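You operate a simulated robot arm through the tools that you are given. There is no shell and no other tool.

The job below is to be done with a simulated two-armed robot. You get a single attempt, and the scene is never put back.

## Task
Set the oxygen meter to 20.9 % and press Store.
Fine: stand the blue cap on the grey plate beside the sensor; leave the meter on.

Only the result counts: the job must be done as asked and must still hold three seconds after the hand-in. Knocking over, shifting, dropping, spilling or breaking anything else fails it. A push-on lid holds only when it is set on centred and level and pressed home; a screw cap is set on level and turned clockwise until tight.

## Robot
Two 7-joint arms with fingered hands on one trunk that stands fixed in place. Base frame: the origin is at the foot of the trunk, x ahead of it, y to its left, z up; the work surface is at about z = 870. Units: mm, degrees, N and s.
The left shoulder is at [70, 162, 1396], the right one opposite. With the tool pointing down near the work surface each hand reaches from about 100 to 780 mm from the base axis, measured 20 degrees to its own side. Payload 4 kg a hand.
The tool frame of a hand sits at the grasp point between the pads (the TCP): z along the fingers, y along the line on which they close. The tips reach 26 mm beyond it. The gripper opens to 132 mm; its body begins 73 mm behind the TCP. The gripper is a hand of 4 fingers: y runs from the thumb to the fingers, the wrist lies at [0, 0, -224] in the tool frame.
Orientation is that of the tool frame in the base frame, as a unit quaternion [w, x, y, z]. With the fingers straight down and closing along the base's y, the tool's x points along the base's -x, its y along +y and its z along -z.

## Interface
- The arms move only by the tool play_rows. It takes "left_deltas", "right_deltas" or both (then of equal length, played together; a hand with none holds still); each is one flat list of numbers, 6 for each row, row after row: the shift along the base's x, y, z in mm, then the turn, a rotation vector about the base's x, y, z in degrees. In form: [dx, dy, dz, rx, ry, rz, dx, dy, dz, rx, ry, rz, ...]. A call has 1 to 20 rows; each row shifts and turns the commanded pose from where the row before left it. Rows are played at 5 a second. More than 50 mm and 8.6 degrees between two rows, and nothing of the call is played. Where a pose cannot be reached the arm comes as near as it can. A force on the tool above 40 N (or 10 N above the force at the start of the call, whichever is more), or a blocked arm, ends the call early, and 0.2 s more pass. In this call time passes only in rows, and 0.2 s behind the last. The reply holds the time, the measured pose of the TCP, the force on the tool along the base axes, the opening and the grip force, in the units named above and with some noise, with the torque about the TCP (base axes, N m) and any sound that the robot's microphone picked up, and new pictures: "pictures" is both (left out), scene, wrist or none (wrist: the cameras of the hands that moved).
- Cameras (640 x 400 px; columns grow to the right, rows downward): "scene" is now at [125.2, -17, 1624.5]; the picture's right is [-0.21, -0.98, 0.00], its down [-0.70, 0.15, -0.69] and it looks along [0.68, -0.15, -0.72] (base axes); focal length 349 px, centre (320, 200). "left" rides on the left gripper at [-73, 6, -94] in its tool frame; the picture's right is [-0.08, -1.00, 0.00], its down [0.78, -0.06, -0.62] and it looks along [0.61, -0.05, 0.79] (tool axes); focal length 230 px, centre (320, 200). "right" rides on the right gripper at [73, 6, -94] in its tool frame; the picture's right is [-0.08, 1.00, 0.00], its down [-0.79, -0.06, -0.62] and it looks along [-0.61, -0.05, 0.79] (tool axes); focal length 230 px, centre (320, 200). There is no depth. A picture from a camera that has moved, and an enlarged one, comes with that camera's place and axes in the base frame and with its lens. The place of the scene camera against the robot may be out by one fixed shift of up to 25 mm in any direction.
- slide_trunk(by): slides the trunk up (or, below 0, down) by that many mm; the arms and the scene camera ride with it, the base frame stays. It gives what a move gives, with no picture.
- move_fingers(finger1, finger2, finger3, thumb_bend, hand): sets how far each is bent, from 0 (flat) to 100 (curled in); at 30 the hand is open as for a grip, at 70 the pads meet at the TCP. One left out holds its place. A second passes; each finger stops where it meets its share of the squeeze, and holds until it gets a number again. It is the only way to open and close the hand. It gives what a move gives, with no picture; readings hold the bend of each and the force on the fingers (four entries, about 0 where the hand has none), thumb and palm.
- aim_head(pan, tilt): turns the head with the scene camera to pan (to the left, within 86 degrees either way) and tilt (down, from -29 to 69), counted from straight ahead of the robot. It gives what a move gives, and a new picture of the scene camera.
- zoom(camera, box): a new picture of the part [left, top, right, bottom] of that camera's present view, enlarged. It takes no simulated time.
- hand_in(): hands the job in; it is judged then, once.

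Nothing tells you positions but the pictures and the camera data. Unless the task says otherwise, let go and move clear before handing in.

The tools are called after "Emit:" as name(argument=value, ...) on one line, values as JSON. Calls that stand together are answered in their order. play_rows: Moves the arms, as the interface text tells. Its arguments: {"type":"object","properties":{"left_deltas":{"type":"array","items":{"type":"number"}},"right_deltas":{"type":"array","items":{"type":"number"}},"pictures":{"type":"string","enum":["both","scene","wrist","none"]}},"required":[]} The other tools are called the same way: slide_trunk (by) moves the trunk up or down; move_fingers (finger1, finger2, finger3, thumb_bend, hand) moves the fingers one by one; aim_head (pan, tilt) turns the head that bears the scene camera; zoom (camera, box) takes an enlarged picture of a part of a camera's view; hand_in () hands the job in.

At the start:

```text
time_s: 0.0
left_eef_pos: [401.8, 77.5, 1301.1]
left_tcp_rot: [0.0, 0.0, 1.0, 0.0]
left_contact_force: [0.6, 0.4, 0.9]
left_ft_torque: [0.03, -0.01, -0.01]
left_width: 131.8
left_grip_force: 0.1
left_shape: jaw
left_bend: [30.0, 30.0, 30.0, 30.0]
left_finger forces: [0.0, 0.0, 0.1, 0.1, 0.0, 0.1]
right_eef_pos: [488.6, -269.8, 1234.1]
right_tcp_rot: [0.0, -0.001, 1.0, 0.0]
right_contact_force: [0.0, -0.7, 0.3]
right_ft_torque: [0.03, -0.01, -0.02]
right_width: 131.7
right_grip_force: 0.1
right_shape: jaw
right_bend: [30.0, 30.0, 30.0, 30.0]
right_finger forces: [0.0, 0.0, 0.1, 0.0, 0.1, 0.0]
trunk travel left (down, up): [-875.0, 65.0]
head pan, tilt (commanded): [-12.3, 46.0]
```

scene: 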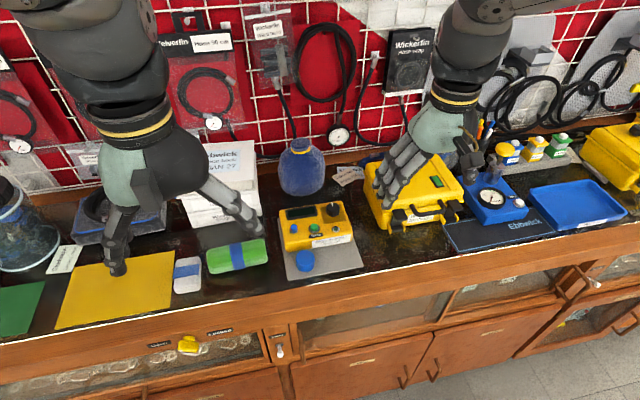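
right: 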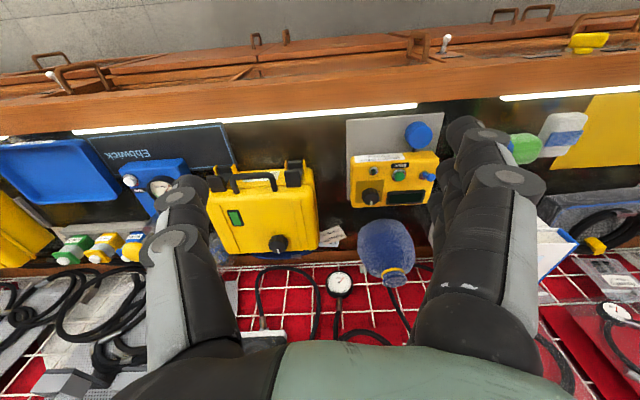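
left: 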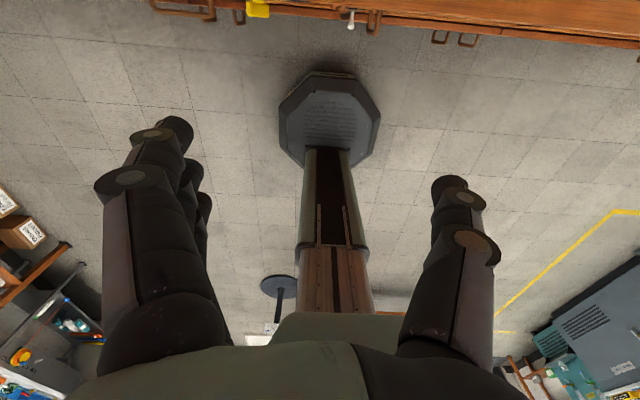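

I see a yellow meter with a display, knob, and buttons on a grey plate at the centre of the bench, with a blue cap (perhaps on the sensor) in front. I'll zoom in to read it before moving.

Emit:
zoom(camera="scene", box=[260, 180, 380, 290])

Emit:
zoom(camera="right", box=[320, 100, 480, 220])

```text
3.64 times, centred on (320, 235) of scene
camera zoom: at [125.2, -17.0, 1624.5], right [-0.21, -0.98, 0.0], down [-0.7, 0.15, -0.69], along [0.68, -0.15, -0.72], focal length 1268 px, centre (320, 73)
```

zoom: 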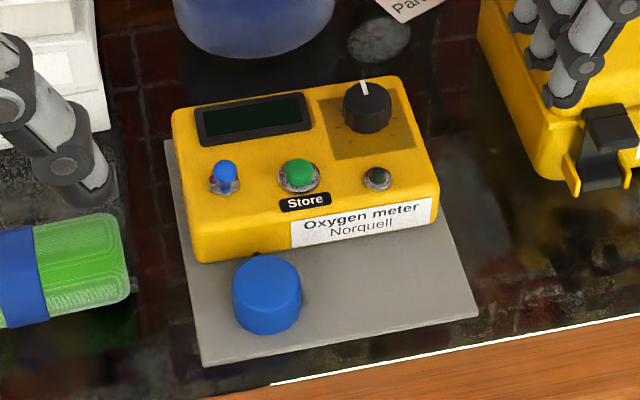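

```text
3.33 times, centred on (400, 160) of right
camera zoom: at [417.6, -263.7, 1328.0], right [0.08, 1.0, 0.0], down [0.79, -0.06, 0.62], along [0.61, -0.05, -0.79], focal length 767 px, centre (53, 333)
```

zoom: 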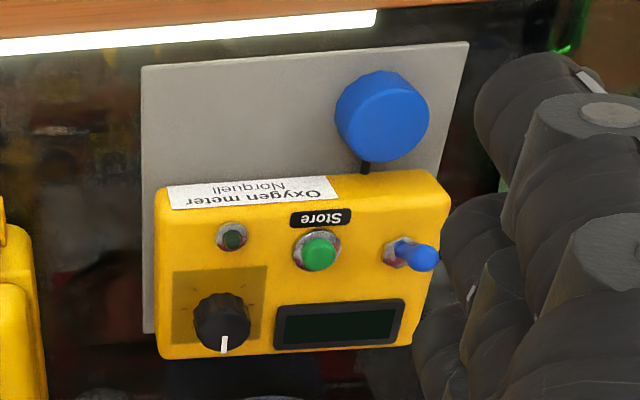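

The meter is off: the display and lamp are dark, the blue toggle is on the left, green Store in the middle and the knob at right. The blue cap sits on the sensor in front, near (600, -90, 900). I'll move the left hand aside and bring the right wrist camera over the meter for a better look.

Emit:
play_rows(left_deltas=[0, 40, 0, 0, 0, 0, 0, 40, 0, 0, 0, 0, 0, 40, 0, 0, 0, 0, 0, 40, 0, 0, 0, 0, 0, 0, 0, 0, 0, 0], right_deltas=[0, 30, 0, 0, 0, 0, 0, 30, 0, 0, 0, 0, 0, 30, 0, 0, 0, 0, 0, 30, -20, 0, 0, 0, 0, 20, -20, 0, 0, 0], pictures="both")

```text
time_s: 1.2
left_eef_pos: [403.7, 234.1, 1297.5]
left_tcp_rot: [-0.001, 0.0, 1.0, 0.001]
left_contact_force: [-0.2, -0.4, 0.2]
left_ft_torque: [0.01, 0.01, 0.01]
left_width: 132.1
left_grip_force: 0.1
left_shape: jaw
left_bend: [30.0, 30.0, 30.0, 30.0]
left_finger forces: [0.0, 0.0, 0.0, 0.1, 0.0, 0.0]
right_eef_pos: [483.7, -143.7, 1193.7]
right_tcp_rot: [0.0, -0.001, 1.0, 0.001]
right_contact_force: [1.1, -0.4, 0.7]
right_ft_torque: [0.01, 0.01, 0.0]
right_width: 132.0
right_grip_force: 0.2
right_shape: jaw
right_bend: [30.0, 30.0, 30.0, 30.0]
right_finger forces: [0.0, 0.1, 0.0, 0.0, 0.1, 0.0]
right hand out of reach, approached as far as the arm can: row 5
trunk travel left (down, up): [-875.0, 65.0]
head pan, tilt (commanded): [-12.3, 46.0]
camera scene: at [126.9, -17.1, 1624.3], right [-0.21, -0.98, 0.0], down [-0.7, 0.15, -0.69], along [0.68, -0.15, -0.72], focal length 349 px, centre (320, 200)
camera right: at [412.1, -137.9, 1287.3], right [0.08, 1.0, 0.0], down [0.78, -0.06, 0.62], along [0.61, -0.05, -0.79], focal length 230 px, centre (320, 200)
camera left: at [475.2, 240.9, 1391.5], right [0.08, -1.0, 0.0], down [-0.78, -0.06, 0.62], along [-0.62, -0.05, -0.79], focal length 230 px, centre (320, 200)
```

scene: 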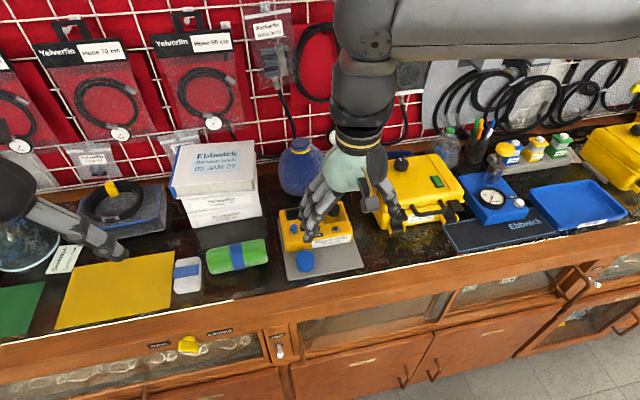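
right: 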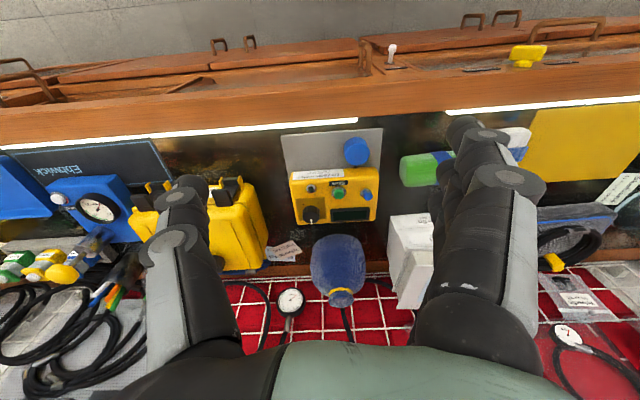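
left: 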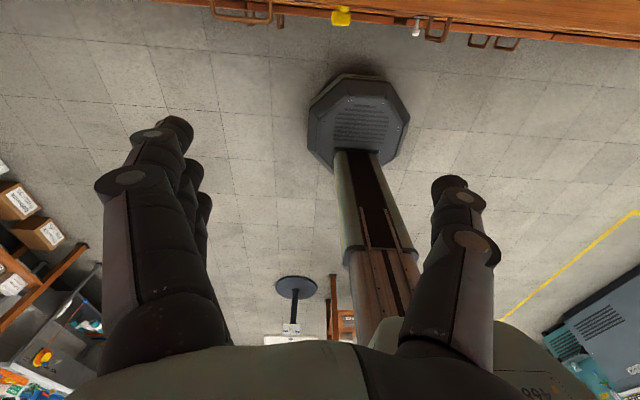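

The left hand is clear; the meter now lies straight below and ahead of the right hand. I'll lower and advance the right hand so the wrist camera gets a close view.

Emit:
play_rows(right_deltas=[8, 2, -40, 0, 0, 0, 8, 2, -40, 0, 0, 0, 8, 2, -40, 0, 0, 0, 8, 2, -40, 0, 0, 0, 0, 0, 0, 0, 0, 0], pictures="both")

```text
time_s: 2.4
left_eef_pos: [402.1, 233.1, 1299.0]
left_tcp_rot: [0.0, 0.0, 1.0, 0.0]
left_contact_force: [-0.5, 0.5, 0.8]
left_ft_torque: [-0.01, -0.02, -0.04]
left_width: 131.9
left_grip_force: 0.0
left_shape: jaw
left_bend: [30.0, 30.0, 30.0, 30.0]
left_finger forces: [0.1, 0.1, 0.1, 0.0, 0.1, 0.1]
right_eef_pos: [481.6, -187.2, 1060.4]
right_tcp_rot: [0.0, 0.001, 1.0, 0.001]
right_contact_force: [0.0, -0.5, 0.1]
right_ft_torque: [-0.03, -0.01, 0.01]
right_width: 131.7
right_grip_force: 0.0
right_shape: jaw
right_bend: [30.0, 30.0, 30.0, 30.0]
right_finger forces: [0.1, 0.0, 0.1, 0.0, 0.0, 0.0]
right hand out of reach, approached as far as the arm can: row 1, 2, 3, 4
trunk travel left (down, up): [-875.0, 65.0]
head pan, tilt (commanded): [-12.3, 46.0]
camera scene: at [125.6, -16.6, 1624.4], right [-0.21, -0.98, 0.0], down [-0.7, 0.15, -0.69], along [0.68, -0.15, -0.72], focal length 349 px, centre (320, 200)
camera right: at [409.9, -182.3, 1155.0], right [0.08, 1.0, 0.0], down [0.78, -0.06, 0.62], along [0.62, -0.05, -0.79], focal length 230 px, centre (320, 200)
```

scene: 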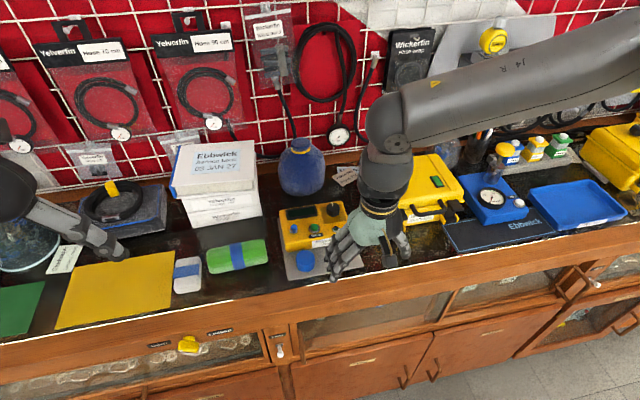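
right: 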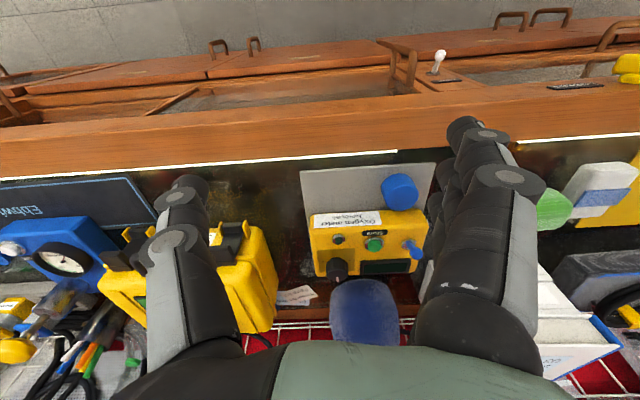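

The right arm stops short toward +y in this configuration (it reached y = -187 only). I'll go forward at this height and then try leftward again to see where the limit lies.

Emit:
play_rows(right_deltas=[30, 0, 0, 0, 0, 0, 30, 0, 0, 0, 0, 0, 30, 0, 0, 0, 0, 0, 0, 20, 0, 0, 0, 0, 0, 20, 0, 0, 0, 0, 0, 20, 0, 0, 0, 0, 0, 0, 0, 0, 0, 0], pictures="both")

```text
time_s: 4.0
left_eef_pos: [402.7, 233.9, 1298.5]
left_tcp_rot: [0.0, 0.0, 1.0, 0.0]
left_contact_force: [0.2, -0.3, -0.3]
left_ft_torque: [0.0, -0.01, 0.01]
left_width: 132.0
left_grip_force: 0.0
left_shape: jaw
left_bend: [30.0, 30.0, 30.0, 30.0]
left_finger forces: [0.0, 0.0, 0.0, 0.0, 0.0, 0.0]
right_eef_pos: [523.0, -193.3, 1099.3]
right_tcp_rot: [0.001, 0.0, 1.0, 0.001]
right_contact_force: [-0.5, 1.2, -0.1]
right_ft_torque: [-0.02, 0.04, 0.01]
right_width: 132.0
right_grip_force: 0.1
right_shape: jaw
right_bend: [30.0, 30.0, 30.0, 30.0]
right_finger forces: [0.0, 0.0, 0.1, 0.1, 0.1, 0.0]
right hand out of reach, approached as far as the arm can: row 1, 2, 3, 4, 5, 6
trunk travel left (down, up): [-875.0, 65.0]
head pan, tilt (commanded): [-12.3, 46.0]
camera scene: at [125.2, -17.0, 1624.5], right [-0.21, -0.98, 0.0], down [-0.7, 0.15, -0.69], along [0.68, -0.15, -0.72], focal length 349 px, centre (320, 200)
camera right: at [451.1, -187.5, 1193.3], right [0.08, 1.0, 0.0], down [0.78, -0.06, 0.62], along [0.62, -0.05, -0.79], focal length 230 px, centre (320, 200)
```

scene: 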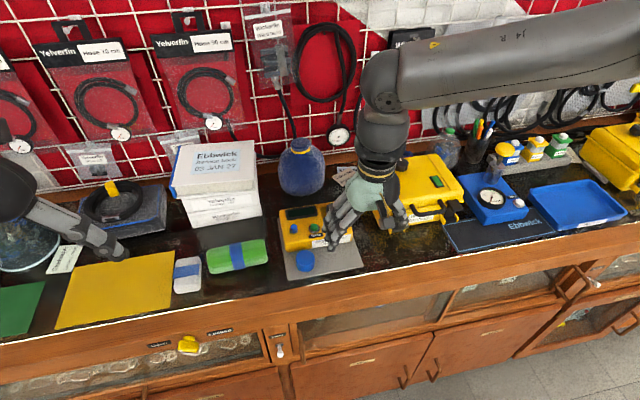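
right: 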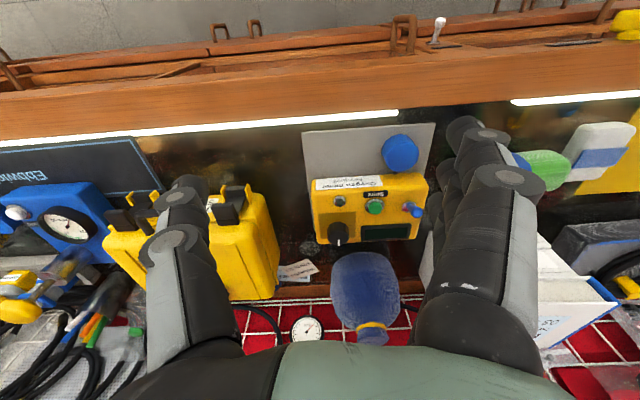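

The arm is riding along a joint limit with this hand orientation. I'll try turning the hand about the vertical to see whether that frees it.

Emit:
play_rows(right_deltas=[0, 0, 0, 0, 0, 8, 0, 0, 0, 0, 0, 8, 0, 0, 0, 0, 0, 8, 0, 0, 0, 0, 0, 0], pictures="none")

```text
time_s: 5.0
left_eef_pos: [402.0, 233.3, 1299.1]
left_tcp_rot: [0.0, -0.001, 1.0, 0.0]
left_contact_force: [0.3, 0.1, 0.0]
left_ft_torque: [-0.03, -0.02, 0.01]
left_width: 131.9
left_grip_force: 0.1
left_shape: jaw
left_bend: [30.0, 30.0, 30.0, 30.0]
left_finger forces: [0.0, 0.1, 0.0, 0.0, 0.0, 0.1]
right_eef_pos: [522.2, -195.1, 1099.0]
right_tcp_rot: [0.001, -0.209, 0.978, 0.001]
right_contact_force: [0.1, 0.0, 0.6]
right_ft_torque: [0.01, 0.0, -0.01]
right_width: 131.7
right_grip_force: 0.1
right_shape: jaw
right_bend: [30.0, 30.0, 30.0, 30.0]
right_finger forces: [0.0, 0.0, 0.0, 0.0, 0.1, 0.0]
trunk travel left (down, up): [-875.0, 65.0]
head pan, tilt (commanded): [-12.3, 46.0]
```

The yaw of +24° was reachable without complaint. Now I'll try moving leftward and forward with this yaw.

Emit:
play_rows(right_deltas=[0, 20, 0, 0, 0, 0, 0, 20, 0, 0, 0, 0, 0, 20, 0, 0, 0, 0, 0, 0, 0, 0, 0, 0], pictures="wrist")

```text
time_s: 6.0
left_eef_pos: [402.1, 233.0, 1298.0]
left_tcp_rot: [0.0, 0.0, 1.0, 0.0]
left_contact_force: [-0.3, -0.3, -0.1]
left_ft_torque: [0.0, -0.03, 0.04]
left_width: 132.1
left_grip_force: 0.0
left_shape: jaw
left_bend: [30.0, 30.0, 30.0, 30.0]
left_finger forces: [0.1, 0.0, 0.0, 0.0, 0.0, 0.0]
right_eef_pos: [499.8, -171.0, 1115.4]
right_tcp_rot: [0.001, -0.208, 0.978, 0.001]
right_contact_force: [1.1, -0.6, 0.0]
right_ft_torque: [-0.02, 0.0, -0.02]
right_width: 131.8
right_grip_force: 0.1
right_shape: jaw
right_bend: [30.0, 30.0, 30.0, 30.0]
right_finger forces: [0.0, 0.1, 0.0, 0.1, 0.0, 0.0]
right hand out of reach, approached as far as the arm can: row 1, 2, 3
trunk travel left (down, up): [-875.0, 65.0]
head pan, tilt (commanded): [-12.3, 46.0]
camera right: at [431.9, -195.2, 1209.0], right [-0.34, 0.94, 0.0], down [0.74, 0.26, 0.62], along [0.58, 0.21, -0.79], focal length 230 px, centre (320, 200)
```

right: 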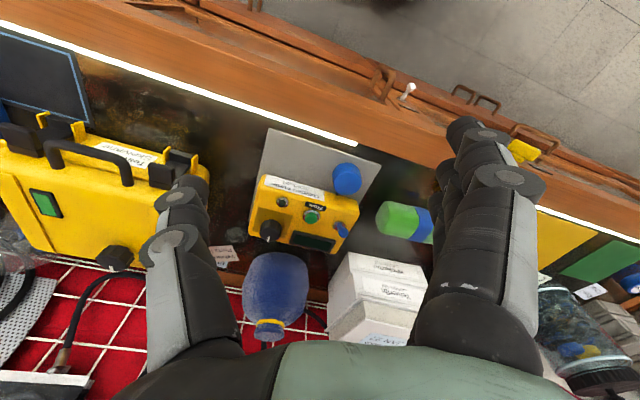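

The limit isn't due to yaw. I'll look at the right arm's elbow with the head camera to understand the arm's posture.

Emit:
aim_head(pan=-50, tilt=25)

```text
time_s: 7.0
left_eef_pos: [402.3, 232.7, 1298.0]
left_tcp_rot: [0.0, 0.0, 1.0, 0.0]
left_contact_force: [-0.4, 0.6, -0.1]
left_ft_torque: [0.0, -0.01, -0.01]
left_width: 131.8
left_grip_force: 0.1
left_shape: jaw
left_bend: [30.0, 30.0, 30.0, 30.0]
left_finger forces: [0.1, 0.0, 0.1, 0.1, 0.1, 0.1]
right_eef_pos: [499.4, -171.6, 1115.1]
right_tcp_rot: [0.001, -0.208, 0.978, 0.001]
right_contact_force: [-0.2, -0.2, -0.1]
right_ft_torque: [-0.01, 0.0, -0.03]
right_width: 131.7
right_grip_force: 0.1
right_shape: jaw
right_bend: [30.0, 30.0, 30.0, 30.0]
right_finger forces: [0.0, 0.0, 0.1, 0.0, 0.1, 0.1]
trunk travel left (down, up): [-875.0, 65.0]
head pan, tilt (commanded): [-50.0, 25.0]
camera scene: at [105.8, -70.3, 1656.5], right [-0.77, -0.64, 0.0], down [-0.27, 0.32, -0.91], along [0.58, -0.69, -0.42], focal length 349 px, centre (320, 200)
```

scene: 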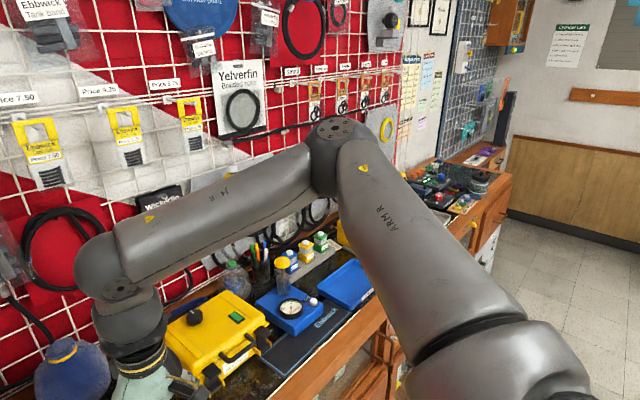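

The right elbow is held high and out to the side, which likely pins a shoulder joint. I'll back the hand off to the right and lower it in front of the bench edge, to let the elbow drop into a better posture.

Emit:
play_rows(right_deltas=[-10, -30, 0, 0, 0, -8, -10, -30, 0, 0, 0, -8, -10, -30, 0, 0, 0, -8, -10, -30, 0, 0, 0, 0, 0, 0, -30, 0, 0, 0, 0, 0, -30, 0, 0, 0, 0, 0, -30, 0, 0, 0, 0, 0, -30, 0, 0, 0, 0, 0, 0, 0, 0, 0], pictures="scene")

```text
time_s: 9.0
left_eef_pos: [401.9, 234.4, 1297.2]
left_tcp_rot: [0.001, 0.0, 1.0, 0.0]
left_contact_force: [-0.6, 0.4, -0.1]
left_ft_torque: [-0.02, 0.0, 0.0]
left_width: 132.1
left_grip_force: 0.1
left_shape: jaw
left_bend: [30.0, 30.0, 30.0, 30.0]
left_finger forces: [0.0, 0.1, 0.0, 0.0, 0.0, 0.0]
right_eef_pos: [459.3, -289.5, 993.4]
right_tcp_rot: [0.0, 0.0, 1.0, 0.001]
right_contact_force: [-0.3, 0.9, 0.8]
right_ft_torque: [0.01, 0.0, 0.01]
right_width: 131.7
right_grip_force: 0.0
right_shape: jaw
right_bend: [30.0, 30.0, 30.0, 30.0]
right_finger forces: [0.0, 0.1, 0.1, 0.0, 0.0, 0.1]
trunk travel left (down, up): [-875.0, 65.0]
head pan, tilt (commanded): [-50.0, 25.0]
camera scene: at [105.9, -70.2, 1656.5], right [-0.77, -0.64, 0.0], down [-0.27, 0.32, -0.91], along [0.58, -0.69, -0.42], focal length 349 px, centre (320, 200)
```

scene: 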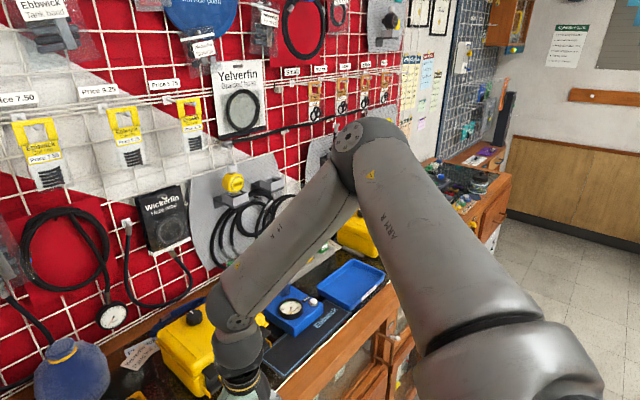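

This pose was reachable. I'll raise a little and stretch forward along the right side to see if the elbow drops when the arm is extended.

Emit:
play_rows(right_deltas=[0, 0, 40, 0, 0, 0, 0, 0, 40, 0, 0, 0, 30, 0, 0, 0, 0, 0, 30, 0, 0, 0, 0, 0, 30, 0, 0, 0, 0, 0, 30, 0, 0, 0, 0, 0, 30, 0, 0, 0, 0, 0, 0, 0, 0, 0, 0, 0], pictures="scene")

```text
time_s: 10.8
left_eef_pos: [400.2, 233.5, 1298.6]
left_tcp_rot: [0.0, 0.0, 1.0, 0.001]
left_contact_force: [-0.4, -0.6, -0.7]
left_ft_torque: [0.01, -0.03, 0.01]
left_width: 131.7
left_grip_force: 0.1
left_shape: jaw
left_bend: [30.0, 30.0, 30.0, 30.0]
left_finger forces: [0.0, 0.1, 0.0, 0.1, 0.0, 0.1]
right_eef_pos: [598.3, -296.9, 1081.1]
right_tcp_rot: [0.002, 0.001, 1.0, 0.003]
right_contact_force: [0.1, 0.2, 0.4]
right_ft_torque: [0.0, -0.01, -0.01]
right_width: 131.6
right_grip_force: 0.0
right_shape: jaw
right_bend: [30.0, 30.0, 30.0, 30.0]
right_finger forces: [0.0, 0.0, 0.0, 0.0, 0.0, 0.0]
right hand out of reach, approached as far as the arm can: row 7
trunk travel left (down, up): [-875.0, 65.0]
head pan, tilt (commanded): [-50.0, 25.0]
camera scene: at [104.1, -70.4, 1656.6], right [-0.77, -0.64, 0.0], down [-0.27, 0.32, -0.91], along [0.58, -0.69, -0.42], focal length 349 px, centre (320, 200)
```

scene: 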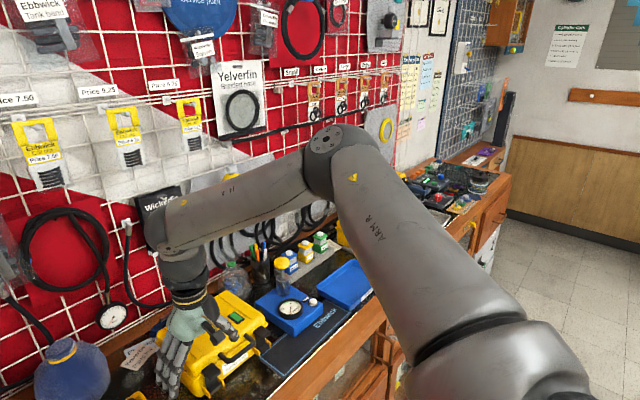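

The elbow stays pinned near (360, -385, 1540), so the right shoulder is at a limit. Let me look at the left arm's posture for comparison.

Emit:
aim_head(pan=50, tilt=25)

```text
time_s: 12.6
left_eef_pos: [402.5, 233.2, 1298.1]
left_tcp_rot: [0.0, 0.0, 1.0, -0.001]
left_contact_force: [-1.3, 0.2, 0.2]
left_ft_torque: [0.0, -0.02, 0.04]
left_width: 131.9
left_grip_force: 0.0
left_shape: jaw
left_bend: [30.0, 30.0, 30.0, 30.0]
left_finger forces: [0.0, 0.0, 0.0, 0.0, 0.0, 0.0]
right_eef_pos: [600.1, -295.7, 1079.8]
right_tcp_rot: [0.002, 0.0, 1.0, 0.0]
right_contact_force: [-0.3, -0.7, 0.9]
right_ft_torque: [-0.04, -0.01, -0.01]
right_width: 131.7
right_grip_force: 0.2
right_shape: jaw
right_bend: [30.0, 30.0, 30.0, 30.0]
right_finger forces: [0.0, 0.0, 0.1, 0.0, 0.0, 0.0]
trunk travel left (down, up): [-875.0, 65.0]
head pan, tilt (commanded): [50.0, 25.0]
camera scene: at [105.8, 70.6, 1656.5], right [0.77, -0.64, 0.0], down [-0.27, -0.32, -0.91], along [0.58, 0.69, -0.42], focal length 349 px, centre (320, 200)
```

scene: 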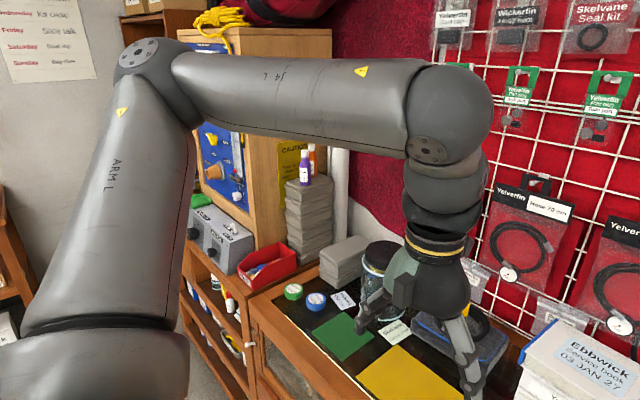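

Both arms are in a high-elbow posture. I'll test whether tilting the tool frees the right arm: a small forward tilt, then a forward move.

Emit:
play_rows(right_deltas=[0, 0, 0, 0, -8, 0, 0, 0, 0, 0, -8, 0, 0, 20, 0, 0, 0, 0, 0, 20, 0, 0, 0, 0, 0, 20, 0, 0, 0, 0, 0, 0, 0, 0, 0, 0], pictures="none")

Emit:
aim_head(pan=-50, tilt=25)

```text
time_s: 14.0
left_eef_pos: [401.3, 233.3, 1297.8]
left_tcp_rot: [0.0, 0.0, 1.0, 0.0]
left_contact_force: [-0.8, 0.0, -0.3]
left_ft_torque: [0.0, -0.02, 0.01]
left_width: 132.0
left_grip_force: 0.0
left_shape: jaw
left_bend: [30.0, 30.0, 30.0, 30.0]
left_finger forces: [0.0, 0.1, 0.0, 0.0, 0.0, 0.0]
right_eef_pos: [598.9, -235.5, 1078.6]
right_tcp_rot: [0.139, 0.0, 0.99, 0.0]
right_contact_force: [0.4, -0.1, -0.6]
right_ft_torque: [0.0, 0.02, 0.01]
right_width: 132.0
right_grip_force: 0.0
right_shape: jaw
right_bend: [30.0, 30.0, 30.0, 30.0]
right_finger forces: [0.1, 0.0, 0.0, 0.0, 0.0, 0.0]
trunk travel left (down, up): [-875.0, 65.0]
head pan, tilt (commanded): [50.0, 25.0]
```

```text
time_s: 15.8
left_eef_pos: [401.6, 233.1, 1297.9]
left_tcp_rot: [0.0, -0.001, 1.0, -0.001]
left_contact_force: [-0.5, 0.6, -0.2]
left_ft_torque: [-0.03, 0.0, -0.01]
left_width: 131.8
left_grip_force: 0.1
left_shape: jaw
left_bend: [30.0, 30.0, 30.0, 30.0]
left_finger forces: [0.0, 0.0, 0.0, 0.0, 0.0, 0.0]
right_eef_pos: [596.9, -233.6, 1080.1]
right_tcp_rot: [0.14, 0.0, 0.99, 0.0]
right_contact_force: [0.3, -0.3, 1.3]
right_ft_torque: [-0.02, 0.02, 0.02]
right_width: 131.9
right_grip_force: 0.1
right_shape: jaw
right_bend: [30.0, 30.0, 30.0, 30.0]
right_finger forces: [0.0, 0.1, 0.0, 0.1, 0.0, 0.0]
trunk travel left (down, up): [-875.0, 65.0]
head pan, tilt (commanded): [-50.0, 25.0]
camera scene: at [105.8, -70.5, 1656.5], right [-0.77, -0.64, 0.0], down [-0.27, 0.32, -0.91], along [0.58, -0.69, -0.42], focal length 349 px, centre (320, 200)
```

scene: 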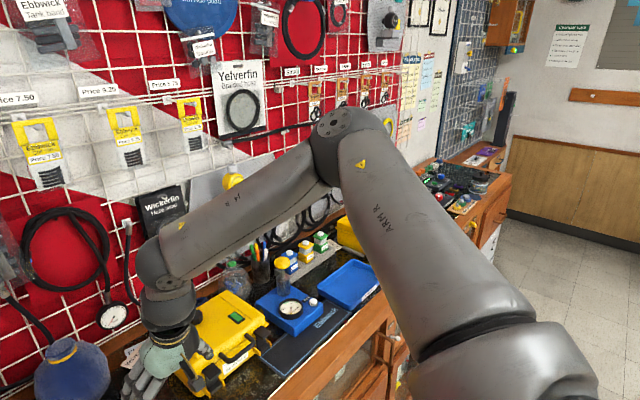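

The forward tilt freed the arm. I'll continue leftward to y ≈ -130, then try to straighten the hand there.

Emit:
play_rows(right_deltas=[0, 25, 0, 0, 0, 0, 0, 25, 0, 0, 0, 0, 0, 25, 0, 0, 0, 0, 0, 25, 0, 0, 0, 0, 0, 0, 0, 0, 0, 0], pictures="both")

```text
time_s: 17.0
left_eef_pos: [401.8, 233.2, 1299.4]
left_tcp_rot: [0.0, 0.0, 1.0, -0.001]
left_contact_force: [-0.4, 0.1, 0.7]
left_ft_torque: [-0.01, 0.0, 0.0]
left_width: 131.8
left_grip_force: 0.1
left_shape: jaw
left_bend: [30.0, 30.0, 30.0, 30.0]
left_finger forces: [0.0, 0.0, 0.0, 0.1, 0.0, 0.1]
right_eef_pos: [571.0, -178.8, 1103.8]
right_tcp_rot: [0.14, 0.001, 0.99, 0.001]
right_contact_force: [-0.2, -0.3, 0.2]
right_ft_torque: [-0.01, 0.03, 0.02]
right_width: 131.9
right_grip_force: 0.0
right_shape: jaw
right_bend: [30.0, 30.0, 30.0, 30.0]
right_finger forces: [0.0, 0.1, 0.0, 0.0, 0.0, 0.0]
right hand out of reach, approached as far as the arm can: row 2, 3, 4
trunk travel left (down, up): [-875.0, 65.0]
head pan, tilt (commanded): [-50.0, 25.0]
camera scene: at [105.9, -70.5, 1656.5], right [-0.77, -0.64, 0.0], down [-0.27, 0.32, -0.91], along [0.58, -0.69, -0.42], focal length 349 px, centre (320, 200)
camera right: at [476.7, -172.8, 1173.3], right [0.07, 1.0, 0.02], down [0.58, -0.06, 0.81], along [0.81, -0.05, -0.59], focal length 230 px, centre (320, 200)
```

scene: 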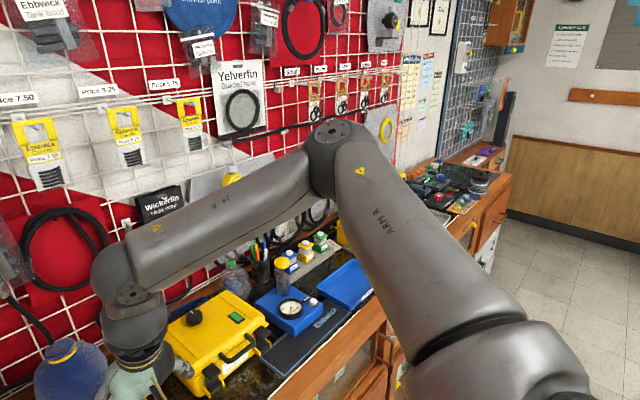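
right: 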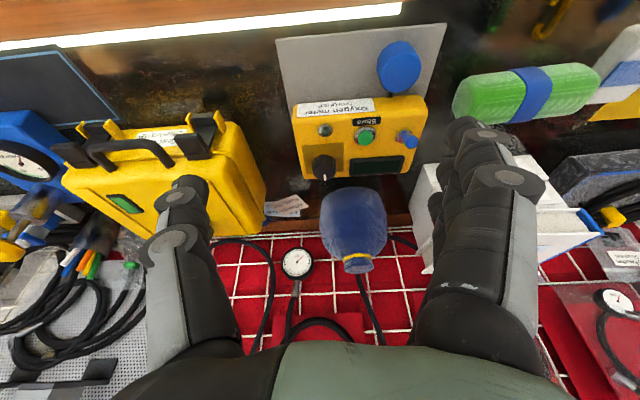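

The limit depends on where the wrist is, not on the tilt. I'll retreat to clear space in front of the bench, straighten the hand, and try again at a low height, where the stated reach should apply.

Emit:
play_rows(right_deltas=[-20, -20, 0, 0, 8, 0, -30, -20, 0, 0, 8, 0, -30, -20, 0, 0, 0, 0, -30, -20, 0, 0, 0, 0, -30, 0, -30, 0, 0, 0, 0, 0, -40, 0, 0, 0, 0, 0, -40, 0, 0, 0, 0, 0, -40, 0, 0, 0, 0, 0, -20, 0, 0, 0, 0, 20, 0, 0, 0, 0, 0, 20, 0, 0, 0, 0, 0, 20, 0, 0, 0, 0, 0, 20, 0, 0, 0, 0, 0, 0, 0, 0, 0, 0], pictures="scene")

```text
time_s: 20.0
left_eef_pos: [401.3, 231.4, 1298.4]
left_tcp_rot: [0.0, 0.0, 1.0, 0.0]
left_contact_force: [0.6, 0.0, 0.3]
left_ft_torque: [-0.03, 0.03, -0.02]
left_width: 131.7
left_grip_force: 0.0
left_shape: jaw
left_bend: [30.0, 30.0, 30.0, 30.0]
left_finger forces: [0.0, 0.1, 0.1, 0.0, 0.0, 0.0]
right_eef_pos: [414.7, -221.2, 990.4]
right_tcp_rot: [0.0, 0.0, 1.0, 0.0]
right_contact_force: [0.0, -0.1, 0.3]
right_ft_torque: [-0.01, 0.01, 0.02]
right_width: 132.1
right_grip_force: 0.0
right_shape: jaw
right_bend: [30.0, 30.0, 30.0, 30.0]
right_finger forces: [0.0, 0.0, 0.0, 0.1, 0.0, 0.0]
right hand out of reach, approached as far as the arm can: row 8, 9, 10, 11, 12, 13
trunk travel left (down, up): [-875.0, 65.0]
head pan, tilt (commanded): [-50.0, 25.0]
camera scene: at [106.0, -70.6, 1656.5], right [-0.77, -0.64, 0.0], down [-0.27, 0.32, -0.91], along [0.58, -0.69, -0.42], focal length 349 px, centre (320, 200)
```

scene: 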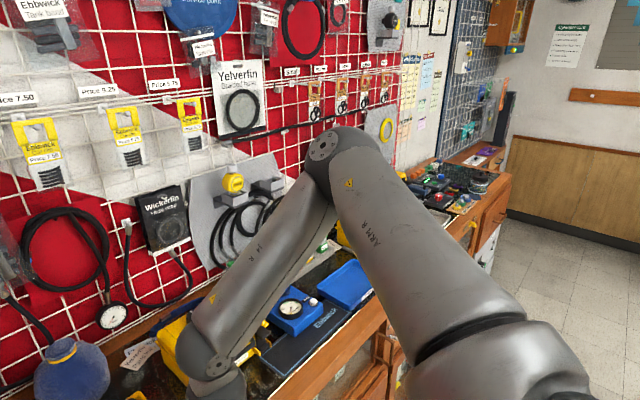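

The upper arm is still pinned in one direction. Let me look down at the right shoulder to understand its joint layout.

Emit:
aim_head(pan=-80, tilt=55)

```text
time_s: 20.9
left_eef_pos: [402.1, 233.9, 1298.6]
left_tcp_rot: [0.0, -0.001, 1.0, 0.0]
left_contact_force: [-1.2, 0.4, 0.0]
left_ft_torque: [-0.03, -0.02, 0.03]
left_width: 131.9
left_grip_force: 0.1
left_shape: jaw
left_bend: [30.0, 30.0, 30.0, 30.0]
left_finger forces: [0.0, 0.0, 0.1, 0.2, 0.0, 0.1]
right_eef_pos: [416.0, -221.5, 990.5]
right_tcp_rot: [0.0, 0.0, 1.0, 0.001]
right_contact_force: [-0.1, 0.2, -0.8]
right_ft_torque: [0.03, -0.01, -0.02]
right_width: 132.1
right_grip_force: 0.1
right_shape: jaw
right_bend: [30.0, 30.0, 30.0, 30.0]
right_finger forces: [0.1, 0.0, 0.0, 0.0, 0.0, 0.0]
trunk travel left (down, up): [-875.0, 65.0]
head pan, tilt (commanded): [-80.0, 55.0]
camera scene: at [59.1, -70.8, 1612.6], right [-0.98, -0.17, 0.0], down [-0.14, 0.81, -0.57], along [0.1, -0.57, -0.82], focal length 349 px, centre (320, 200)
```

scene: 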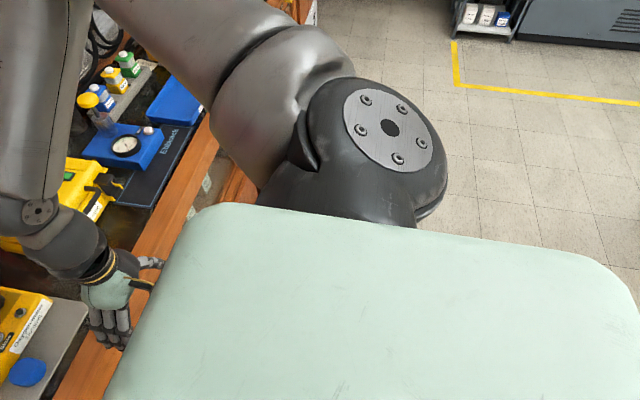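

I see the shoulder joint cap and the upper arm rising forward; the elbow needs to swing down. I'll keep the wrist in place and tilt the fingers leftward, which should share some rotation into the shoulder and lower the elbow.

Emit:
play_rows(right_deltas=[0, 31.2, 2.2, 8, 0, 0, 0, 30.6, 6.5, 8, 0, 0, 0, 29.4, 10.7, 8, 0, 0, 0, 27.6, 14.7, 8, 0, 0, 0, 25.3, 18.4, 8, 0, 0, 0, 22.5, 21.7, 8, 0, 0, 0, 19.2, 24.6, 8, 0, 0, 0, 0, 0, 0, 0, 0], pictures="none")

Emit:
aim_head(pan=-50, tilt=25)

```text
time_s: 22.7
left_eef_pos: [402.4, 233.4, 1298.2]
left_tcp_rot: [-0.001, 0.0, 1.0, 0.0]
left_contact_force: [0.6, 0.4, -0.1]
left_ft_torque: [-0.01, 0.02, 0.0]
left_width: 131.8
left_grip_force: 0.0
left_shape: jaw
left_bend: [30.0, 30.0, 30.0, 30.0]
left_finger forces: [0.1, 0.0, 0.0, 0.0, 0.0, 0.0]
right_eef_pos: [413.8, -32.7, 1088.8]
right_tcp_rot: [0.0, 0.0, 0.883, 0.47]
right_contact_force: [-0.2, -0.7, -0.9]
right_ft_torque: [-0.04, 0.04, 0.0]
right_width: 131.9
right_grip_force: 0.1
right_shape: jaw
right_bend: [30.0, 30.0, 30.0, 30.0]
right_finger forces: [0.0, 0.1, 0.0, 0.0, 0.0, 0.1]
trunk travel left (down, up): [-875.0, 65.0]
head pan, tilt (commanded): [-80.0, 55.0]
```

```text
time_s: 23.7
left_eef_pos: [401.0, 233.7, 1298.1]
left_tcp_rot: [0.0, 0.0, 1.0, 0.0]
left_contact_force: [-0.4, -0.1, 0.5]
left_ft_torque: [0.0, -0.01, 0.0]
left_width: 132.1
left_grip_force: 0.1
left_shape: jaw
left_bend: [30.0, 30.0, 30.0, 30.0]
left_finger forces: [0.0, 0.0, 0.0, 0.0, 0.1, 0.1]
right_eef_pos: [413.6, -32.0, 1089.1]
right_tcp_rot: [-0.001, 0.0, 0.883, 0.469]
right_contact_force: [-0.4, 0.5, -0.6]
right_ft_torque: [-0.02, 0.02, -0.02]
right_width: 131.8
right_grip_force: 0.0
right_shape: jaw
right_bend: [30.0, 30.0, 30.0, 30.0]
right_finger forces: [0.1, 0.1, 0.0, 0.0, 0.0, 0.1]
trunk travel left (down, up): [-875.0, 65.0]
head pan, tilt (commanded): [-50.0, 25.0]
camera scene: at [105.6, -70.5, 1656.4], right [-0.77, -0.64, 0.0], down [-0.27, 0.32, -0.91], along [0.58, -0.69, -0.42], focal length 349 px, centre (320, 200)
```

scene: 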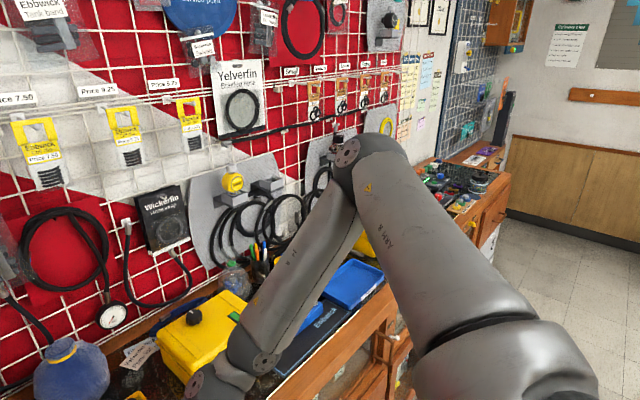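

The elbow did swing right and down a bit. I'll continue the tilt to get more.

Emit:
play_rows(right_deltas=[0, 15.6, 27.1, 8, 0, 0, 0, 11.7, 29, 8, 0, 0, 0, 7.6, 30.3, 8, 0, 0, 0, 3.3, 31.1, 8, 0, 0, 0, -1.1, 31.2, 8, 0, 0, 0, -5.4, 30.8, 8, 0, 0, 0, 0, 0, 0, 0, 0], pictures="scene")

```text
time_s: 25.3
left_eef_pos: [402.7, 232.7, 1298.7]
left_tcp_rot: [0.001, 0.0, 1.0, 0.0]
left_contact_force: [0.0, 0.2, 0.0]
left_ft_torque: [0.01, 0.0, -0.01]
left_width: 131.8
left_grip_force: 0.0
left_shape: jaw
left_bend: [30.0, 30.0, 30.0, 30.0]
left_finger forces: [0.0, 0.0, 0.0, 0.0, 0.1, 0.0]
right_eef_pos: [407.7, -15.3, 1296.9]
right_tcp_rot: [-0.001, 0.0, 0.618, 0.786]
right_contact_force: [-0.5, -0.1, -0.3]
right_ft_torque: [-0.02, -0.02, 0.0]
right_width: 132.0
right_grip_force: 0.1
right_shape: jaw
right_bend: [30.0, 30.0, 30.0, 30.0]
right_finger forces: [0.0, 0.0, 0.1, 0.1, 0.0, 0.0]
right hand out of reach, approached as far as the arm can: row 3, 4, 5, 6
trunk travel left (down, up): [-875.0, 65.0]
head pan, tilt (commanded): [-50.0, 25.0]
camera scene: at [105.7, -70.6, 1656.5], right [-0.77, -0.64, 0.0], down [-0.27, 0.32, -0.91], along [0.58, -0.69, -0.42], focal length 349 px, centre (320, 200)
```

scene: 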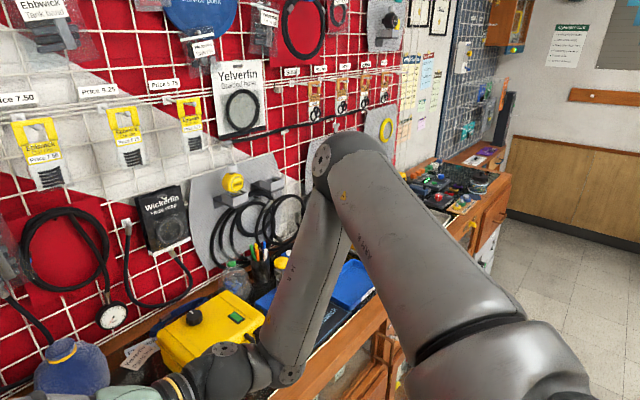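

I've worked out that the arm started in a flipped shoulder posture (shoulder pitch at its back stop, over-abducted). The cure is to carry the arm out to the right and down through straight-sideways, then bring it forward with the elbow low. First I undo the tilt and return to an open pose.

Emit:
play_rows(right_deltas=[0.9, 0.3, -18.8, -8, 0, 0, 0.9, -4, -19.2, -8, 0, 0, 0.9, -8.5, -19.1, -8, 0, 0, 0.9, -12.7, -18.3, -8, 0, 0, 0.9, -16.9, -17, -8, 0, 0, 0.9, -20.7, -15.1, -8, 0, 0, 0.9, -24.4, -12.6, -8, 0, 0, 0.9, -27.6, -9.7, -8, 0, 0, 0.9, -30.5, -6.4, -8, 0, 0, 0.9, -32.7, -2.6, -8, 0, 0, 0.9, -34.6, 1.3, -8, 0, 0, 0.9, -35.6, 5.5, -8, 0, 0, 0.9, -36.4, 9.8, -8, 0, 0], pictures="none")

Emit:
aim_head(pan=-86, tilt=15)

```text
time_s: 28.1
left_eef_pos: [401.8, 233.4, 1298.5]
left_tcp_rot: [0.0, 0.001, 1.0, 0.0]
left_contact_force: [0.7, 0.1, 1.5]
left_ft_torque: [0.01, 0.01, 0.02]
left_width: 131.9
left_grip_force: 0.0
left_shape: jaw
left_bend: [30.0, 30.0, 30.0, 30.0]
left_finger forces: [0.1, 0.0, 0.0, 0.0, 0.0, 0.1]
right_eef_pos: [422.3, -300.5, 1177.1]
right_tcp_rot: [0.0, 0.0, 1.0, -0.001]
right_contact_force: [0.1, 0.0, 0.3]
right_ft_torque: [0.05, 0.0, -0.01]
right_width: 132.0
right_grip_force: 0.0
right_shape: jaw
right_bend: [30.0, 30.0, 30.0, 30.0]
right_finger forces: [0.0, 0.1, 0.1, 0.0, 0.0, 0.0]
trunk travel left (down, up): [-875.0, 65.0]
head pan, tilt (commanded): [-50.0, 25.0]
```

```text
time_s: 29.1
left_eef_pos: [403.2, 233.4, 1299.1]
left_tcp_rot: [0.0, 0.0, 1.0, 0.0]
left_contact_force: [0.0, -0.6, -0.4]
left_ft_torque: [0.03, 0.02, 0.01]
left_width: 131.9
left_grip_force: 0.0
left_shape: jaw
left_bend: [30.0, 30.0, 30.0, 30.0]
left_finger forces: [0.0, 0.0, 0.0, 0.0, 0.0, 0.1]
right_eef_pos: [423.5, -300.3, 1176.2]
right_tcp_rot: [0.0, 0.001, 1.0, 0.0]
right_contact_force: [-1.0, 0.3, 0.3]
right_ft_torque: [0.01, 0.0, 0.02]
right_width: 132.0
right_grip_force: 0.1
right_shape: jaw
right_bend: [30.0, 30.0, 30.0, 30.0]
right_finger forces: [0.1, 0.0, 0.1, 0.0, 0.0, 0.0]
trunk travel left (down, up): [-875.0, 65.0]
head pan, tilt (commanded): [-85.9, 15.0]
camera scene: at [53.3, -93.2, 1672.7], right [-1.0, -0.07, 0.0], down [-0.02, 0.26, -0.97], along [0.07, -0.96, -0.26], focal length 349 px, centre (320, 200)
```

scene: 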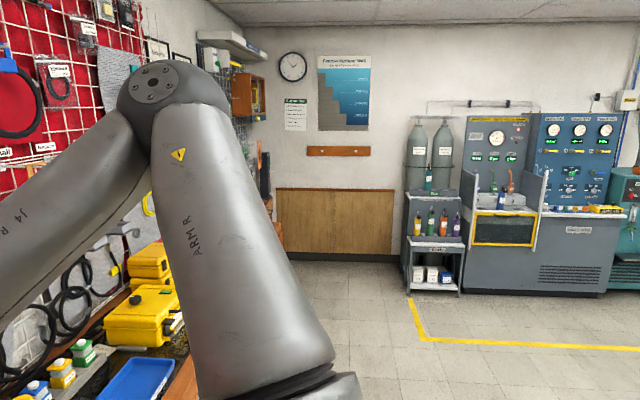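

The space to the right is free for metres. Now I carry the right arm up and out to the side, tilting the hand outward.

Emit:
play_rows(right_deltas=[-5, -44.7, 15.4, -4.8, 0, 0, -5, -44.7, 16.9, -4.8, 0, 0, -5, -44.3, 18.5, -4.8, 0, 0, -5, -44, 20.1, -4.8, 0, 0, -5, -43.4, 21.5, -4.8, 0, 0, -5, -42.8, 22.9, -4.8, 0, 0, -5, -42.1, 24.3, -4.8, 0, 0, -5, -41.1, 25.7, -4.8, 0, 0, -5, -40.2, 26.8, -4.8, 0, 0, -5, -39.2, 28, -4.8, 0, 0], pictures="scene")

```text
time_s: 31.3
left_eef_pos: [401.6, 232.1, 1298.8]
left_tcp_rot: [0.001, 0.0, 1.0, 0.0]
left_contact_force: [0.2, -0.4, 0.3]
left_ft_torque: [0.02, 0.0, 0.0]
left_width: 131.7
left_grip_force: 0.1
left_shape: jaw
left_bend: [30.0, 30.0, 30.0, 30.0]
left_finger forces: [0.0, 0.1, 0.0, 0.1, 0.0, 0.0]
right_eef_pos: [372.8, -730.3, 1397.1]
right_tcp_rot: [0.0, 0.0, 0.913, -0.407]
right_contact_force: [0.4, -0.1, 0.1]
right_ft_torque: [0.0, -0.01, 0.0]
right_width: 131.7
right_grip_force: 0.1
right_shape: jaw
right_bend: [30.0, 30.0, 30.0, 30.0]
right_finger forces: [0.0, 0.1, 0.1, 0.1, 0.0, 0.1]
trunk travel left (down, up): [-875.0, 65.0]
head pan, tilt (commanded): [-85.9, 15.0]
camera scene: at [52.6, -94.0, 1672.7], right [-1.0, -0.07, 0.0], down [-0.02, 0.26, -0.97], along [0.07, -0.96, -0.26], focal length 349 px, centre (320, 200)
```

scene: 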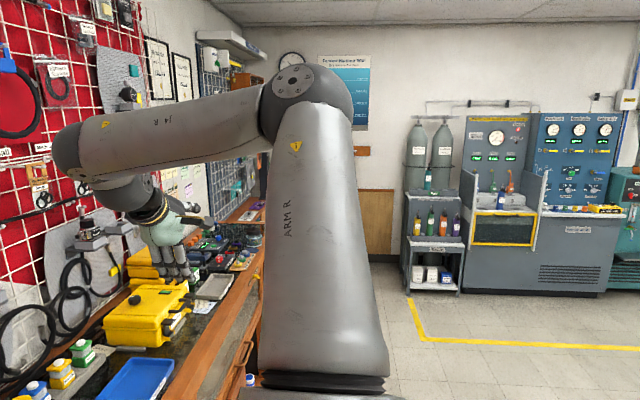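

The elbow is now up and to the right. I'll extend the arm further right and start bringing it down.

Emit:
play_rows(right_deltas=[-21.9, -34.3, -2.9, 0, 0, 0, -21.9, -34.3, -2.9, 0, 0, 0, -21.9, -34.3, -2.9, 0, 0, 0, -21.9, -34.3, -2.9, 0, 0, 0, -21.9, -34.3, -2.9, 0, 0, 0, -21.9, -34.3, -2.9, 0, 0, 0, -21.9, -34.3, -2.9, 0, 0, 0, -25, -12.5, -25, 0, 0, 0, -25, -12.5, -25, 0, 0, 0, -25, -12.5, -25, 0, 0, 0, -25, -12.5, -25, 0, 0, 0], pictures="scene")

```text
time_s: 33.7
left_eef_pos: [401.1, 230.5, 1298.9]
left_tcp_rot: [0.0, 0.0, 1.0, 0.001]
left_contact_force: [0.1, -0.3, -0.8]
left_ft_torque: [0.0, -0.04, -0.01]
left_width: 131.9
left_grip_force: 0.1
left_shape: jaw
left_bend: [30.0, 30.0, 30.0, 30.0]
left_finger forces: [0.0, 0.1, 0.1, 0.0, 0.1, 0.1]
right_eef_pos: [120.0, -1020.5, 1273.8]
right_tcp_rot: [-0.001, 0.0, 0.914, -0.406]
right_contact_force: [-0.2, -0.1, -0.6]
right_ft_torque: [-0.01, 0.01, 0.0]
right_width: 131.8
right_grip_force: 0.1
right_shape: jaw
right_bend: [30.0, 30.0, 30.0, 30.0]
right_finger forces: [0.0, 0.0, 0.0, 0.2, 0.1, 0.0]
trunk travel left (down, up): [-875.0, 65.0]
head pan, tilt (commanded): [-85.9, 15.0]
camera scene: at [52.0, -94.6, 1672.7], right [-1.0, -0.07, 0.0], down [-0.02, 0.26, -0.97], along [0.07, -0.96, -0.26], focal length 349 px, centre (320, 200)
```

scene: 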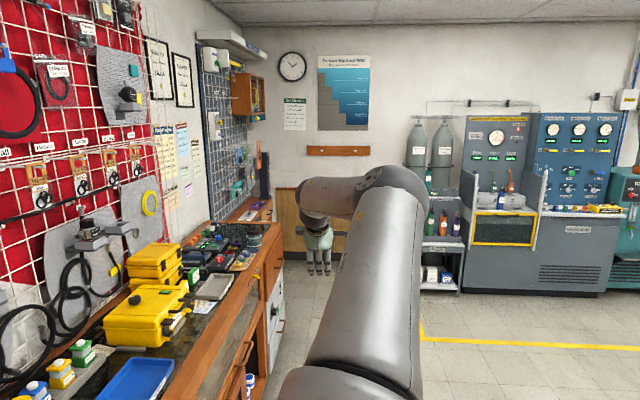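

The upper arm now points right, up and slightly back. I'll take the wrist down and forward while extended so the upper arm passes straight through sideways to the down-forward side.

Emit:
play_rows(right_deltas=[15, -10, -32.5, 0, 0, 0, 15, -10, -32.5, 0, 0, 0, 15, -10, -32.5, 0, 0, 0, 15, -10, -32.5, 0, 0, 0, 12, 10, -36, 0, 0, 0, 12, 10, -36, 0, 0, 0, 12, 10, -36, 0, 0, 0, 12, 10, -36, 0, 0, 0, 12, 10, -36, 0, 0, 0], pictures="scene")

```text
time_s: 35.7
left_eef_pos: [402.3, 232.6, 1298.1]
left_tcp_rot: [0.0, -0.001, 1.0, -0.001]
left_contact_force: [0.6, -0.1, 0.0]
left_ft_torque: [-0.04, 0.01, -0.01]
left_width: 132.1
left_grip_force: 0.1
left_shape: jaw
left_bend: [30.0, 30.0, 30.0, 30.0]
left_finger forces: [0.0, 0.0, 0.1, 0.1, 0.0, 0.0]
right_eef_pos: [237.2, -1011.6, 965.6]
right_tcp_rot: [-0.001, 0.0, 0.913, -0.407]
right_contact_force: [0.5, -0.2, -0.4]
right_ft_torque: [0.02, 0.0, 0.01]
right_width: 131.7
right_grip_force: 0.2
right_shape: jaw
right_bend: [30.0, 30.0, 30.0, 30.0]
right_finger forces: [0.0, 0.0, 0.0, 0.0, 0.0, 0.1]
trunk travel left (down, up): [-875.0, 65.0]
head pan, tilt (commanded): [-85.9, 15.0]
camera scene: at [53.8, -93.6, 1672.8], right [-1.0, -0.07, 0.0], down [-0.02, 0.26, -0.97], along [0.07, -0.96, -0.26], focal length 349 px, centre (320, 200)
```

scene: 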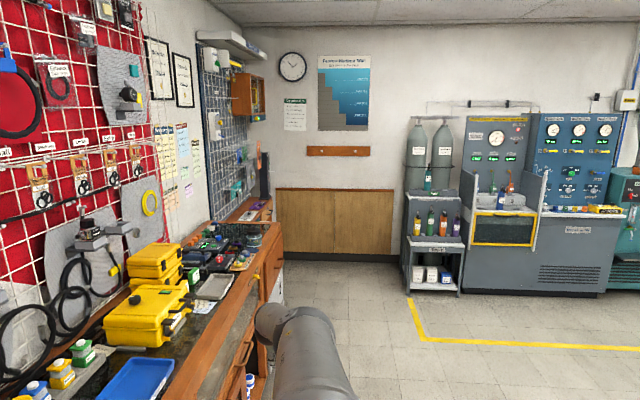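

The upper arm is now nearly straight sideways and everything was reachable. I'll continue down-forward and inward, then look at the elbow.

Emit:
play_rows(right_deltas=[15, 20, -28, 0, 0, 0, 15, 20, -28, 0, 0, 0, 15, 20, -28, 0, 0, 0, 15, 20, -28, 0, 0, 0, 15, 28, -5, 0, 0, 0, 15, 28, -5, 0, 0, 0, 15, 28, -5, 0, 0, 0, 15, 28, -5, 0, 0, 0, 15, 28, -5, 0, 0, 0], pictures="none")

Emit:
aim_head(pan=-70, tilt=45)

```text
time_s: 37.7
left_eef_pos: [402.3, 234.2, 1297.7]
left_tcp_rot: [-0.001, 0.0, 1.0, 0.0]
left_contact_force: [0.1, 0.8, -0.4]
left_ft_torque: [-0.01, 0.02, -0.03]
left_width: 131.9
left_grip_force: 0.2
left_shape: jaw
left_bend: [30.0, 30.0, 30.0, 30.0]
left_finger forces: [0.1, 0.1, 0.0, 0.1, 0.1, 0.0]
right_eef_pos: [375.4, -786.5, 826.8]
right_tcp_rot: [0.0, 0.0, 0.914, -0.406]
right_contact_force: [-0.2, 0.0, 0.5]
right_ft_torque: [-0.04, -0.01, -0.01]
right_width: 131.9
right_grip_force: 0.1
right_shape: jaw
right_bend: [30.0, 30.0, 30.0, 30.0]
right_finger forces: [0.1, 0.0, 0.0, 0.0, 0.0, 0.1]
trunk travel left (down, up): [-875.0, 65.0]
head pan, tilt (commanded): [-85.9, 15.0]
```

```text
time_s: 38.6
left_eef_pos: [401.2, 232.6, 1299.1]
left_tcp_rot: [0.0, 0.0, 1.0, -0.001]
left_contact_force: [-0.4, 1.1, 0.0]
left_ft_torque: [0.0, 0.0, -0.01]
left_width: 132.0
left_grip_force: 0.0
left_shape: jaw
left_bend: [30.0, 30.0, 30.0, 30.0]
left_finger forces: [0.0, 0.0, 0.0, 0.0, 0.1, 0.0]
right_eef_pos: [375.0, -787.2, 827.6]
right_tcp_rot: [0.0, 0.0, 0.914, -0.407]
right_contact_force: [0.6, 0.3, 0.1]
right_ft_torque: [0.0, -0.01, -0.02]
right_width: 132.0
right_grip_force: 0.1
right_shape: jaw
right_bend: [30.0, 30.0, 30.0, 30.0]
right_finger forces: [0.0, 0.1, 0.0, 0.1, 0.0, 0.0]
trunk travel left (down, up): [-875.0, 65.0]
head pan, tilt (commanded): [-70.0, 45.0]
camera scene: at [74.1, -76.6, 1626.0], right [-0.94, -0.34, 0.0], down [-0.24, 0.66, -0.71], along [0.24, -0.67, -0.71], focal length 349 px, centre (320, 200)
```

scene: 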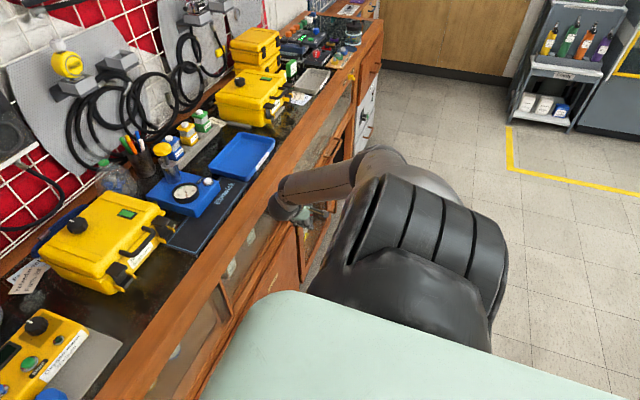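

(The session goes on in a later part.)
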